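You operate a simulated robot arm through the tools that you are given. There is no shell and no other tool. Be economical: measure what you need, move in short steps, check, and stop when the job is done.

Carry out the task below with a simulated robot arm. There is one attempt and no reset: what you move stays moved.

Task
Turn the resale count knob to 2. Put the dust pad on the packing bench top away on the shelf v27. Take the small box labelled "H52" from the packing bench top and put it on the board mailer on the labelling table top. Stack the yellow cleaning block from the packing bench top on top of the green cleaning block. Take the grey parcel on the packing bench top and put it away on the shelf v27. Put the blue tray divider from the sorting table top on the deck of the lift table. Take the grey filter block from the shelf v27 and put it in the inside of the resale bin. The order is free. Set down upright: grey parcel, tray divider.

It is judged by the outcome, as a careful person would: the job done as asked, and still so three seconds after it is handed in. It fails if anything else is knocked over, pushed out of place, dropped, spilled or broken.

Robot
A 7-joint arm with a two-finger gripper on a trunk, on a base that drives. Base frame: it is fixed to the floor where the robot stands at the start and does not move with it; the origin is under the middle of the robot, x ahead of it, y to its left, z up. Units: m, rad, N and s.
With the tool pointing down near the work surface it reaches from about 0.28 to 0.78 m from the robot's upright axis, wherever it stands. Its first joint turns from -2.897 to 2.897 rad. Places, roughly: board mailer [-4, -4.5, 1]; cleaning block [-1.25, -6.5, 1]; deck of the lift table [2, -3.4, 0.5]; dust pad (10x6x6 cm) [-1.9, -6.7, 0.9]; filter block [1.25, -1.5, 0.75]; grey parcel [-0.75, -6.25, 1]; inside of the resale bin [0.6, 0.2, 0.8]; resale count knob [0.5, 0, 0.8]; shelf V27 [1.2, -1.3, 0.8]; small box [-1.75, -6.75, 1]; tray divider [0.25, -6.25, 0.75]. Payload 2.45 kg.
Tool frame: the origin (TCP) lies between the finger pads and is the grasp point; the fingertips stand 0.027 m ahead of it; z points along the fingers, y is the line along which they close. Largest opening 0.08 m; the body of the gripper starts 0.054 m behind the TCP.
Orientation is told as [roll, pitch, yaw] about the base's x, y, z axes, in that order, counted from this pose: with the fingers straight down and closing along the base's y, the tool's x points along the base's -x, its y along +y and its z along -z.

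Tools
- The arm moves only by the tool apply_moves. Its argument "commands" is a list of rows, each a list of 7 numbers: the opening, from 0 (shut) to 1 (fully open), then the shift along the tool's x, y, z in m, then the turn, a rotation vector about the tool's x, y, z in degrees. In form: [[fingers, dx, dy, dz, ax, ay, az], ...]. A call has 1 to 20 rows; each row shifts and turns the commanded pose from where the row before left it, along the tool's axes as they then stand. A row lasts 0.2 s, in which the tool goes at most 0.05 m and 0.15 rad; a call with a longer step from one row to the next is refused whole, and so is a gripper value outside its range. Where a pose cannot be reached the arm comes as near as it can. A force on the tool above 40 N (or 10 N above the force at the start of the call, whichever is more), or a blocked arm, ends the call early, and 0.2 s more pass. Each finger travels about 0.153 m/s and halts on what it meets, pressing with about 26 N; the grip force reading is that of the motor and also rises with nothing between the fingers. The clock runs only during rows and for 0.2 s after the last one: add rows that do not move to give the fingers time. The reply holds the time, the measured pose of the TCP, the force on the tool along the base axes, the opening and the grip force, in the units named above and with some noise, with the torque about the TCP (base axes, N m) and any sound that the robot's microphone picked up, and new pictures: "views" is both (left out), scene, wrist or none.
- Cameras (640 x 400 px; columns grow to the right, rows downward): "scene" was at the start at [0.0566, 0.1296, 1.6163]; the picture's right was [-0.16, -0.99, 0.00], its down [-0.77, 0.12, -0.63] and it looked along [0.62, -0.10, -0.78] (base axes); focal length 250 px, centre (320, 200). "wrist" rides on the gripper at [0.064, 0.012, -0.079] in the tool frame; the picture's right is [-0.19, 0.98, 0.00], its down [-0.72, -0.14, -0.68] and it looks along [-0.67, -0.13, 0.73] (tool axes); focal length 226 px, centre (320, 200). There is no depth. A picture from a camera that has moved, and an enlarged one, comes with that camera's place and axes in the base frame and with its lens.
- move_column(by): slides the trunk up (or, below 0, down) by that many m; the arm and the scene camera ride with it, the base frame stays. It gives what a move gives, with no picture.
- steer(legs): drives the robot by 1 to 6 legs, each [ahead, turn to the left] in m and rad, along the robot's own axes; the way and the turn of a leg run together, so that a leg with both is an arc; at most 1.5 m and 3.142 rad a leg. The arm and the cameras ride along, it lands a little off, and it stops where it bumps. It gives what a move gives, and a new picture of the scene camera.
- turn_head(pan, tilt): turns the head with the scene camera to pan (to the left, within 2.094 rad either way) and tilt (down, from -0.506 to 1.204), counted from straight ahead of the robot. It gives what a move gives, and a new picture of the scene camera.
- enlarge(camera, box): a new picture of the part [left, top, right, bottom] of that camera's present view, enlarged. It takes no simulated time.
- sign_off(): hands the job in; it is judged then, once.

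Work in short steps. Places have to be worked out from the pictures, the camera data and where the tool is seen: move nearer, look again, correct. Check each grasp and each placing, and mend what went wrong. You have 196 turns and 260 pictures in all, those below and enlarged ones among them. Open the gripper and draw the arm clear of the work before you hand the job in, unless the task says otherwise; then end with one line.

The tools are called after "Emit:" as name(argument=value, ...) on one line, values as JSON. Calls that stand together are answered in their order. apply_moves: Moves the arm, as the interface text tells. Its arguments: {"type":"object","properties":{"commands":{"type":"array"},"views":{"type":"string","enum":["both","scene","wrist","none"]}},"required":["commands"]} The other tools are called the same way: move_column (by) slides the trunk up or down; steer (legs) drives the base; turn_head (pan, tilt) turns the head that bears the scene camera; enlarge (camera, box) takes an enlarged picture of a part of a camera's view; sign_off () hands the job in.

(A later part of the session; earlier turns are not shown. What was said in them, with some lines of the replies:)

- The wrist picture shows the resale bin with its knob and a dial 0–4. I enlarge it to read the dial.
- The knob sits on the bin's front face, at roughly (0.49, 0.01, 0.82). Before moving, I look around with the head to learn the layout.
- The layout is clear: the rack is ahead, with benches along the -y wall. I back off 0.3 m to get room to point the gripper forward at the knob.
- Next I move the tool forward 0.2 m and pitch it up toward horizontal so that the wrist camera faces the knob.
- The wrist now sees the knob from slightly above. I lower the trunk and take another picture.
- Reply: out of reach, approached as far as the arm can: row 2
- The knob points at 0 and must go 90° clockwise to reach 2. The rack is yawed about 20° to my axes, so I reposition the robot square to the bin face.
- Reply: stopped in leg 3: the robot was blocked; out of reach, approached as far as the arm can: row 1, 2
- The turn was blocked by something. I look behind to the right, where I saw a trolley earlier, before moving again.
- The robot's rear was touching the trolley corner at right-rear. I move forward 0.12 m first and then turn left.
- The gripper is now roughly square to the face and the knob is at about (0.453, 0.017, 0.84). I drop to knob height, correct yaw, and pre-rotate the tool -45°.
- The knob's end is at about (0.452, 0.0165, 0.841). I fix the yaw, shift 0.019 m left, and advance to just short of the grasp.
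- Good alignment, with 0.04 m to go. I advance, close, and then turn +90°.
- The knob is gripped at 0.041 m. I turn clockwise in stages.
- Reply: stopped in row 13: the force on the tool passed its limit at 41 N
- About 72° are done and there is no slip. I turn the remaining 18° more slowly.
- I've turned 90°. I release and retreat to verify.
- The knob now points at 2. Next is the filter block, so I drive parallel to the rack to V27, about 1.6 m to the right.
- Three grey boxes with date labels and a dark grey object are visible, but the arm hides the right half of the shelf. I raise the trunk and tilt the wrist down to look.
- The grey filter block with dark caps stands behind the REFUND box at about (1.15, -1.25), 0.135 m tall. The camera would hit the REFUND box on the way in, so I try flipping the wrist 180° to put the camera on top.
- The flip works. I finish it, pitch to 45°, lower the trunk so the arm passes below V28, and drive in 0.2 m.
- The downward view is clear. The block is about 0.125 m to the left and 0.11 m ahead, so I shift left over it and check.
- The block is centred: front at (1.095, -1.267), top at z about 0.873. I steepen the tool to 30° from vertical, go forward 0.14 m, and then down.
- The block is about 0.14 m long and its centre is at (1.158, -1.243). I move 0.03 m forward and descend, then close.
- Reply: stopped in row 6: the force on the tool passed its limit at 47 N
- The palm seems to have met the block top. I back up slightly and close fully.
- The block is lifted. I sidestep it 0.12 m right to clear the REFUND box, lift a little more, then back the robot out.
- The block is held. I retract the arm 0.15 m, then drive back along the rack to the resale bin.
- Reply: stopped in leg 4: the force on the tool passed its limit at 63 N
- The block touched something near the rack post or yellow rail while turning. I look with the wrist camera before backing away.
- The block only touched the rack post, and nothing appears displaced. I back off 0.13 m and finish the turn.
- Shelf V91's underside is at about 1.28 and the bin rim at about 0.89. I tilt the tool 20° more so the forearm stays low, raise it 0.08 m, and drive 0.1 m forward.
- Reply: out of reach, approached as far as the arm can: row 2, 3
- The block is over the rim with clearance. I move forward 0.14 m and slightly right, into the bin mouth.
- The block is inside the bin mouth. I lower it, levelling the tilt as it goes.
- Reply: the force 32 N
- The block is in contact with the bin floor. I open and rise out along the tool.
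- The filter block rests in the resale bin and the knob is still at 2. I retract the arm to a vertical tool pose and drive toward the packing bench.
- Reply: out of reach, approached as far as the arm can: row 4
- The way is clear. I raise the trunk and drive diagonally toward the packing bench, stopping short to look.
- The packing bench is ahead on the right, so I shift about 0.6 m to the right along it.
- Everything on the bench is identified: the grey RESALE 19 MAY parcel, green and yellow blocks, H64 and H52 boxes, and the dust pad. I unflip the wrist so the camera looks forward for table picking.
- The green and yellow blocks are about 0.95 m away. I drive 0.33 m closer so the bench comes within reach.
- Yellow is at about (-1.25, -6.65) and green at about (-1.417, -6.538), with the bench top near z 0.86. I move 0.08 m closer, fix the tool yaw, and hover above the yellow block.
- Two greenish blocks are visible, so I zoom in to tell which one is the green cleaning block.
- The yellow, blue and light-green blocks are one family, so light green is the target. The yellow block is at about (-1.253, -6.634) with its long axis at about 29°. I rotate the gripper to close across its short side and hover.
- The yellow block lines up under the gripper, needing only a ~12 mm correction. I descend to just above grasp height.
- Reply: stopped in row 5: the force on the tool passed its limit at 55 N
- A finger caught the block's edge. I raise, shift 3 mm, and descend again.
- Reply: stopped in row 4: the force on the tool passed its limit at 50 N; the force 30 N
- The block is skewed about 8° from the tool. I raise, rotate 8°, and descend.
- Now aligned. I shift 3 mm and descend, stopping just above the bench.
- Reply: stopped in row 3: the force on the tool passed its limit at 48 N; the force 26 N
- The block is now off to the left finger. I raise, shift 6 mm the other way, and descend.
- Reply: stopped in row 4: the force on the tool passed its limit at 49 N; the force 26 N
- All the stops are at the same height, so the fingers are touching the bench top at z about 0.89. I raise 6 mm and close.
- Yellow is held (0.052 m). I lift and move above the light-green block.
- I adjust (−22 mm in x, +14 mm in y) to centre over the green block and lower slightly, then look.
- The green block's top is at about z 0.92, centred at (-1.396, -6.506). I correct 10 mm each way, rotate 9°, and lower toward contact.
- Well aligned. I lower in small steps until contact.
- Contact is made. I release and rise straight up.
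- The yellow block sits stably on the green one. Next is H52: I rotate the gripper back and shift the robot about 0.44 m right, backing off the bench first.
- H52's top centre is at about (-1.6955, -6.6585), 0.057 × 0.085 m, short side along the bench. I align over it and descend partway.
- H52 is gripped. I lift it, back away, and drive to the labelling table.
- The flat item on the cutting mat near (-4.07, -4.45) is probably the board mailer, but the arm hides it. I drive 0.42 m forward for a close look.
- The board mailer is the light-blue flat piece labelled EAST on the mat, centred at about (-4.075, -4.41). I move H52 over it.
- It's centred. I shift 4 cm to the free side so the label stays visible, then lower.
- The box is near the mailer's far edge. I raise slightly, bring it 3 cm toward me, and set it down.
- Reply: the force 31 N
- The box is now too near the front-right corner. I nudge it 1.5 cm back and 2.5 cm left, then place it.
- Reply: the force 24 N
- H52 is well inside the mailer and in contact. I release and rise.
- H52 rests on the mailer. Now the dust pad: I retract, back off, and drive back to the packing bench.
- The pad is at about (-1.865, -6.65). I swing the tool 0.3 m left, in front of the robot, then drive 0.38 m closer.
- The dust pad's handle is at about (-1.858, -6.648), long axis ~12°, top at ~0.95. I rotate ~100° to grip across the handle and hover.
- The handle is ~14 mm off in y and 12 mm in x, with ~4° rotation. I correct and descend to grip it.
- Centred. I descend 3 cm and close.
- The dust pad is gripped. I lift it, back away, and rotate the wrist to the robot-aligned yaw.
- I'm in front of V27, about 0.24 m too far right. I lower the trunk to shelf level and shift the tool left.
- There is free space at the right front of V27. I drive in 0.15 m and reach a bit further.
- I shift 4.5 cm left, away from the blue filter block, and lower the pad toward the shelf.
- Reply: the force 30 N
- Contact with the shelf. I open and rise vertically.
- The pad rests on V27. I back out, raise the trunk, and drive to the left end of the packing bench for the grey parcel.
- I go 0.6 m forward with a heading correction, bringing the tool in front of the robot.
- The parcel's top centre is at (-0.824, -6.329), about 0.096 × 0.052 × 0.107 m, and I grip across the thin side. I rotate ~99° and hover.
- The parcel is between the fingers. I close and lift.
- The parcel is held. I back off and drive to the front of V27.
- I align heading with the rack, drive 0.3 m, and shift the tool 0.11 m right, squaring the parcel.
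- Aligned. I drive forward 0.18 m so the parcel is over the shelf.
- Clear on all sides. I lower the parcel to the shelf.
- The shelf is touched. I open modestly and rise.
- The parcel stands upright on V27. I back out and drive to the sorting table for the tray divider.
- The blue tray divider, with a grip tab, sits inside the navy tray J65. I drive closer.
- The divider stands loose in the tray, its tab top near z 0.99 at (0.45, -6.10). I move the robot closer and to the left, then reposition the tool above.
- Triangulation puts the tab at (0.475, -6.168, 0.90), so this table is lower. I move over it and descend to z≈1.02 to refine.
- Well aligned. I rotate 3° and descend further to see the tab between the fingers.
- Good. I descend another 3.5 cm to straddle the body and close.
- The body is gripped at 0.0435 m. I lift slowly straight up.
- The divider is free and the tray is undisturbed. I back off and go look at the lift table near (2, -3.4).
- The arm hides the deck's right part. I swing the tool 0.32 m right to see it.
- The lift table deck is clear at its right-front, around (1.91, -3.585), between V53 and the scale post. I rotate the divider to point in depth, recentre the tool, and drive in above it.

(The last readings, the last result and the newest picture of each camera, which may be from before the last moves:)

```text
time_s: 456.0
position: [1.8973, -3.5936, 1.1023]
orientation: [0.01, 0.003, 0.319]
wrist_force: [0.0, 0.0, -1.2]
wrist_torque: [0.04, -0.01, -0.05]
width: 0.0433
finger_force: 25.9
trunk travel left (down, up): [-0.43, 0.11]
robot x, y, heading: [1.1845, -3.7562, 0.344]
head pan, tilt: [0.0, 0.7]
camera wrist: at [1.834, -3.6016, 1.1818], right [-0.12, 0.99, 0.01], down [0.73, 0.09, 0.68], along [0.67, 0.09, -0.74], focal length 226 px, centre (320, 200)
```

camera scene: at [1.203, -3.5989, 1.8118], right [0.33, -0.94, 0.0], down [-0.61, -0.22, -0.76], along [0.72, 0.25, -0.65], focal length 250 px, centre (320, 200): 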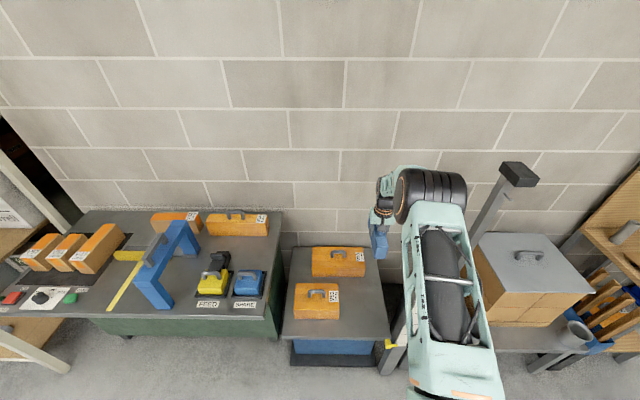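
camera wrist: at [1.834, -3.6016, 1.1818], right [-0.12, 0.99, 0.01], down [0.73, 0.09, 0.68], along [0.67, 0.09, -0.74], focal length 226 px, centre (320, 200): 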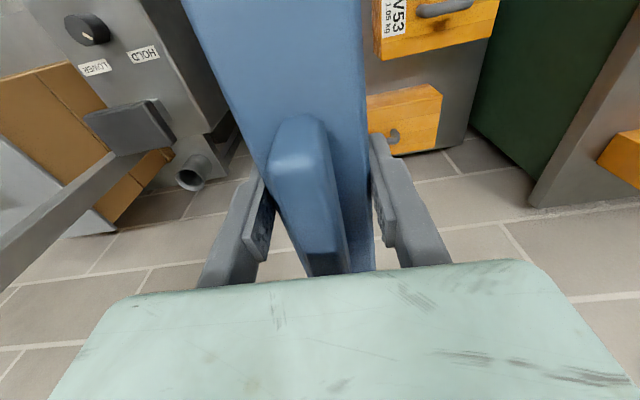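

The position above the deck is right. I lower the trunk 0.22 m first and check the clearance to the scale post.

Emit:
move_column(by=-0.22)

Emit:
apply_moves(commands=[[0.2, 0, 0, 0, 0, 0, 0]], views="both")

```text
time_s: 458.3
position: [1.8975, -3.5933, 0.8838]
orientation: [0.011, 0.004, 0.319]
wrist_force: [0.2, -0.2, -1.8]
wrist_torque: [0.03, 0.01, 0.01]
width: 0.0434
finger_force: 25.7
trunk travel left (down, up): [-0.21, 0.33]
robot x, y, heading: [1.1861, -3.7535, 0.34]
head pan, tilt: [0.0, 0.7]
```

```text
time_s: 458.7
position: [1.8973, -3.5948, 0.8827]
orientation: [0.01, 0.004, 0.32]
wrist_force: [0.4, 0.3, -1.4]
wrist_torque: [-0.03, -0.03, -0.02]
width: 0.0433
finger_force: 25.6
trunk travel left (down, up): [-0.21, 0.33]
robot x, y, heading: [1.1818, -3.7578, 0.341]
head pan, tilt: [0.0, 0.7]
camera scene: at [1.2018, -3.5993, 1.5919], right [0.33, -0.94, 0.0], down [-0.61, -0.21, -0.76], along [0.72, 0.26, -0.64], focal length 250 px, centre (320, 200)
camera wrist: at [1.8338, -3.6018, 0.9621], right [-0.12, 0.99, 0.01], down [0.73, 0.09, 0.68], along [0.67, 0.09, -0.74], focal length 226 px, centre (320, 200)
```

scene: 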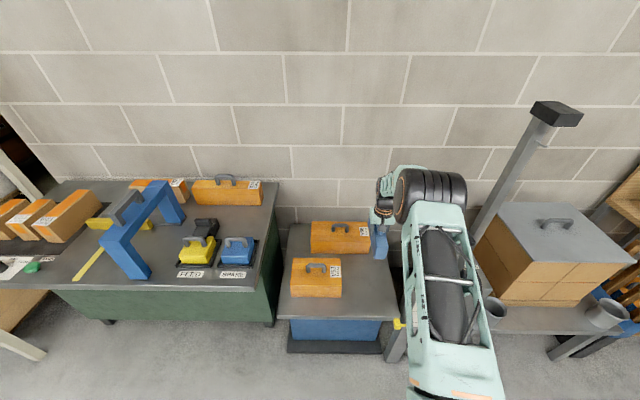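
wrist: 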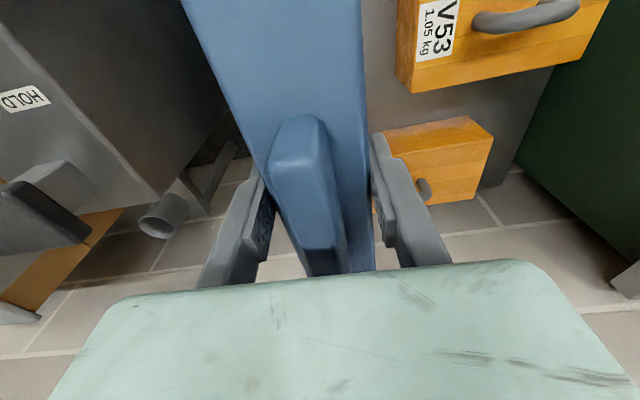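

Clearances look fine. I shift 1.5 cm left and lower the trunk by the remaining 0.2 m.

Emit:
apply_moves(commands=[[0.2, 0, 0.015, 0, 0, 0, 0]], views="none")

Emit:
move_column(by=-0.2)

Emit:
apply_moves(commands=[[0.2, 0, 0, 0.02, 0, 0, 0], [0.2, 0, 0, 0.02, 0, 0, 0]], views="both")

```text
time_s: 459.1
position: [1.8921, -3.5796, 0.8814]
orientation: [0.011, 0.005, 0.32]
wrist_force: [-0.9, 0.5, -0.8]
wrist_torque: [0.0, 0.0, 0.01]
width: 0.043
finger_force: 25.9
trunk travel left (down, up): [-0.21, 0.33]
robot x, y, heading: [1.1862, -3.7525, 0.344]
head pan, tilt: [0.0, 0.7]
```

```text
time_s: 461.3
position: [1.8918, -3.5794, 0.6811]
orientation: [0.009, 0.003, 0.32]
wrist_force: [-0.1, -0.2, -1.0]
wrist_torque: [0.01, 0.02, 0.01]
width: 0.0435
finger_force: 26.0
trunk travel left (down, up): [-0.01, 0.53]
robot x, y, heading: [1.1851, -3.7555, 0.343]
head pan, tilt: [0.0, 0.7]
```

```text
time_s: 461.9
position: [1.8912, -3.5786, 0.6415]
orientation: [0.009, 0.003, 0.321]
wrist_force: [-0.1, -0.1, -1.8]
wrist_torque: [0.01, -0.04, -0.02]
width: 0.0436
finger_force: 26.2
trunk travel left (down, up): [-0.01, 0.53]
robot x, y, heading: [1.1856, -3.7532, 0.341]
head pan, tilt: [0.0, 0.7]
camera scene: at [1.2017, -3.5993, 1.3919], right [0.33, -0.94, 0.0], down [-0.61, -0.21, -0.76], along [0.72, 0.25, -0.64], focal length 250 px, centre (320, 200)
camera wrist: at [1.8279, -3.5866, 0.7211], right [-0.12, 0.99, 0.01], down [0.73, 0.08, 0.68], along [0.67, 0.09, -0.74], focal length 226 px, centre (320, 200)
```

scene: 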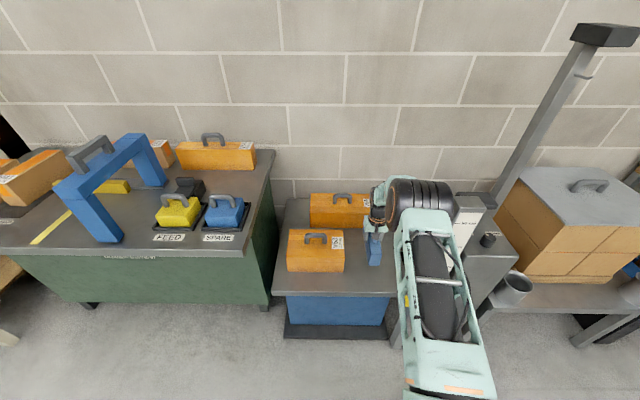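
wrist: 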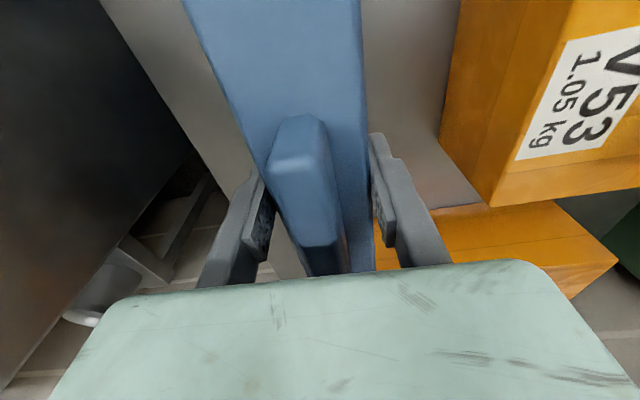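

The gap to V56 and V53 is about 0.1 m and 0.06 m. I lower in small steps to the deck.

Emit:
apply_moves(commands=[[0.2, 0, 0, 0.025, 0, 0, 0], [0.2, 0, 0, 0.015, 0, 0, 0], [0.2, 0, 0, 0.01, 0, 0, 0], [0.2, 0, 0, 0.006, 0, 0, 0], [0.2, 0, 0, 0.005, 0, 0, 0]], views="wrist")

```text
time_s: 463.1
position: [1.8919, -3.5792, 0.5817]
orientation: [0.01, 0.003, 0.32]
wrist_force: [0.3, -0.1, -0.8]
wrist_torque: [-0.02, -0.01, 0.01]
width: 0.0436
finger_force: 25.9
trunk travel left (down, up): [-0.01, 0.53]
robot x, y, heading: [1.187, -3.752, 0.333]
head pan, tilt: [0.0, 0.7]
camera wrist: at [1.8282, -3.5871, 0.6604], right [-0.12, 0.99, 0.01], down [0.73, 0.08, 0.68], along [0.67, 0.09, -0.74], focal length 226 px, centre (320, 200)
```

wrist: 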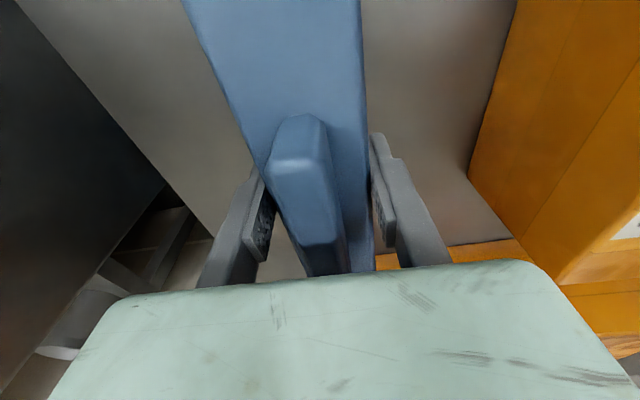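

Emit:
apply_moves(commands=[[0.2, 0, 0, 0.005, 0, 0, 0], [0.2, 0, 0, 0.005, 0, 0, 0], [0.2, 0, 0, 0.004, 0, 0, 0], [0.2, 0, 0, 0.004, 0, 0, 0]], views="none")

```text
time_s: 464.1
position: [1.8916, -3.5784, 0.5687]
orientation: [0.01, -0.003, 0.319]
wrist_force: [-8.1, -0.9, 29.5]
wrist_torque: [-0.56, -0.06, 0.03]
width: 0.0434
finger_force: 25.8
trunk travel left (down, up): [-0.01, 0.53]
robot x, y, heading: [1.1829, -3.7552, 0.335]
head pan, tilt: [0.0, 0.7]
```

The divider touches the deck. I relieve the pressure, open, and rise.

Emit:
apply_moves(commands=[[0.2, 0, 0, -0.004, 0, 0, 0], [0.75, 0, 0, 0, 0, 0, 0], [0.85, 0, 0, 0, 0, 0, 0], [0.85, 0, 0, -0.02, 0, 0, 0], [0.85, 0, 0, -0.04, 0, 0, 0], [0.85, 0, 0, -0.04, 0, 0, 0]], views="wrist")

Emit:
move_column(by=0.35)

Emit:
steer(legs=[[-0.4, 0]])

```text
time_s: 465.5
position: [1.8922, -3.577, 0.667]
orientation: [0.009, 0.004, 0.319]
wrist_force: [0.2, 0.5, -0.3]
wrist_torque: [-0.01, 0.0, 0.0]
width: 0.0681
finger_force: 0.2
trunk travel left (down, up): [-0.01, 0.53]
robot x, y, heading: [1.1867, -3.7545, 0.339]
head pan, tilt: [0.0, 0.7]
camera wrist: at [1.8289, -3.5851, 0.747], right [-0.12, 0.99, 0.01], down [0.73, 0.09, 0.68], along [0.67, 0.09, -0.74], focal length 226 px, centre (320, 200)
```

wrist: 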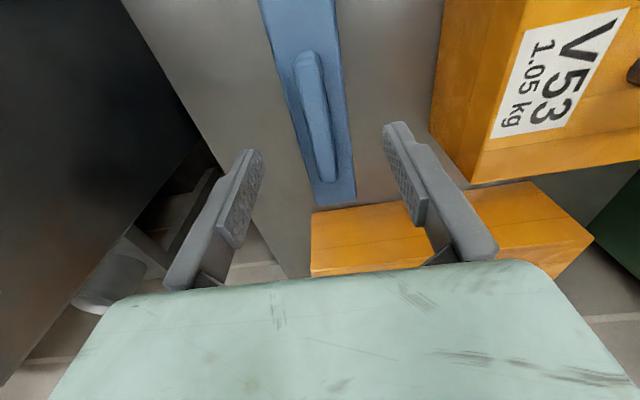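

```text
time_s: 468.9
position: [1.8929, -3.5765, 1.0178]
orientation: [0.011, 0.005, 0.319]
wrist_force: [-0.4, 0.2, -0.3]
wrist_torque: [-0.02, -0.01, -0.02]
width: 0.0679
finger_force: 0.0
trunk travel left (down, up): [-0.36, 0.18]
robot x, y, heading: [1.1837, -3.7549, 0.341]
head pan, tilt: [0.0, 0.7]
```

```text
time_s: 471.4
position: [1.5184, -3.7132, 1.0177]
orientation: [0.01, 0.001, 0.315]
wrist_force: [0.1, 0.4, -0.2]
wrist_torque: [0.0, 0.0, 0.0]
width: 0.0679
finger_force: 0.0
trunk travel left (down, up): [-0.36, 0.18]
robot x, y, heading: [0.8106, -3.8874, 0.333]
head pan, tilt: [0.0, 0.7]
camera scene: at [0.8257, -3.7315, 1.742], right [0.33, -0.94, 0.0], down [-0.61, -0.21, -0.77], along [0.72, 0.25, -0.64], focal length 250 px, centre (320, 200)
```

scene: 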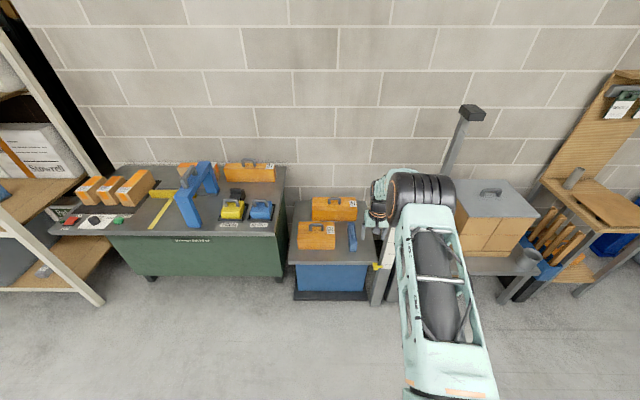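

The divider stands upright on the deck. I do a final visual check of the rack with the head turned left.

Emit:
turn_head(pan=0.9, tilt=0.35)

Emit:
apply_moves(commands=[[0.85, 0, 0, 0, 0, 0, 0]], views="scene")

Emit:
enlarge(camera="scene", box=[200, 100, 440, 250])

```text
time_s: 472.6
position: [1.5167, -3.7128, 1.0176]
orientation: [0.01, 0.005, 0.313]
wrist_force: [-0.3, 0.1, -0.9]
wrist_torque: [0.01, 0.02, 0.0]
width: 0.068
finger_force: 0.1
trunk travel left (down, up): [-0.36, 0.18]
robot x, y, heading: [0.8103, -3.8853, 0.332]
head pan, tilt: [0.901, 0.351]
camera scene: at [0.7772, -3.6712, 1.7733], right [0.94, -0.33, 0.0], down [-0.11, -0.32, -0.94], along [0.31, 0.89, -0.34], focal length 250 px, centre (320, 200)
```

scene: 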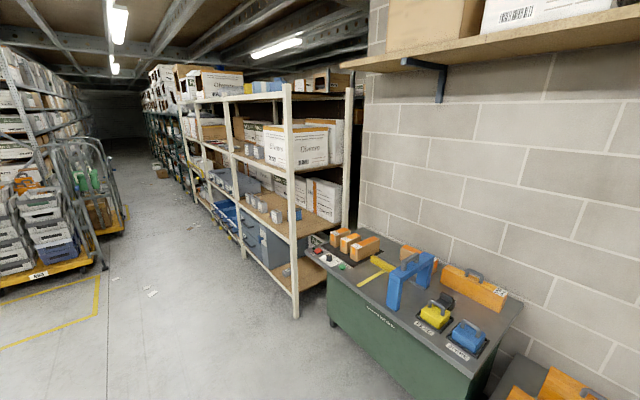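

```text
time_s: 473.0
position: [1.5172, -3.7116, 1.0169]
orientation: [0.011, 0.003, 0.314]
wrist_force: [0.2, 0.0, 0.6]
wrist_torque: [0.01, 0.0, 0.0]
width: 0.0679
finger_force: 0.1
trunk travel left (down, up): [-0.36, 0.18]
robot x, y, heading: [0.8083, -3.8839, 0.341]
head pan, tilt: [0.901, 0.351]
camera scene: at [0.7772, -3.6712, 1.7733], right [0.94, -0.33, 0.0], down [-0.11, -0.32, -0.94], along [0.31, 0.89, -0.34], focal length 250 px, centre (320, 200)
```

scene: 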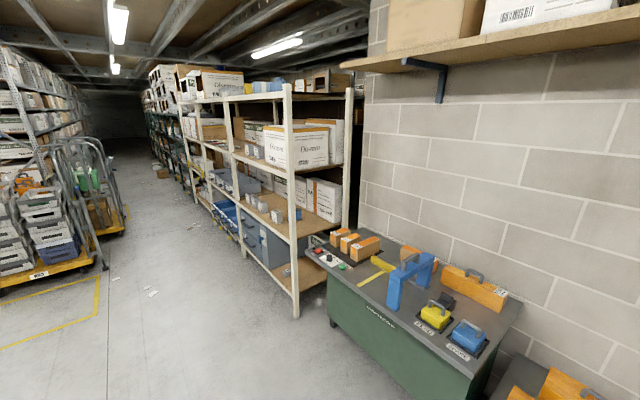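

```text
2.67 times, centred on (320, 175) of scene
camera zoom: at [0.7772, -3.6712, 1.7733], right [0.94, -0.33, 0.0], down [-0.11, -0.32, -0.94], along [0.31, 0.89, -0.34], focal length 668 px, centre (320, 267)
```

zoom: 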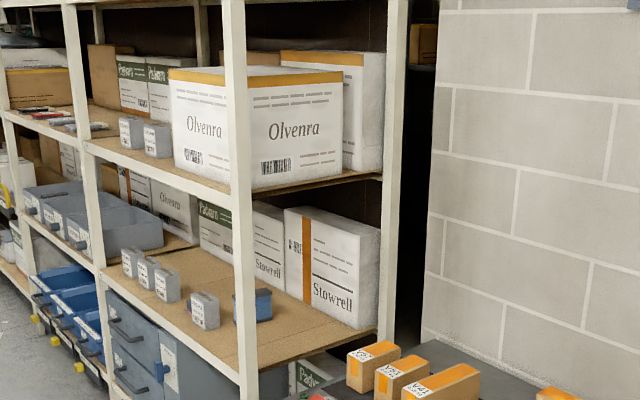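

Everything seen in this check is in place: the parcel stands on V27 and the divider stands on the deck. The gripper is open and the arm is clear of the work, so I hand in.

Emit:
sign_off()

```text
The job is handed in.
```

All seven jobs are done and handed in; while carrying the filter block I bumped a rack post, and earlier the robot's base was blocked, apparently by the trolley, but I saw nothing shifted.
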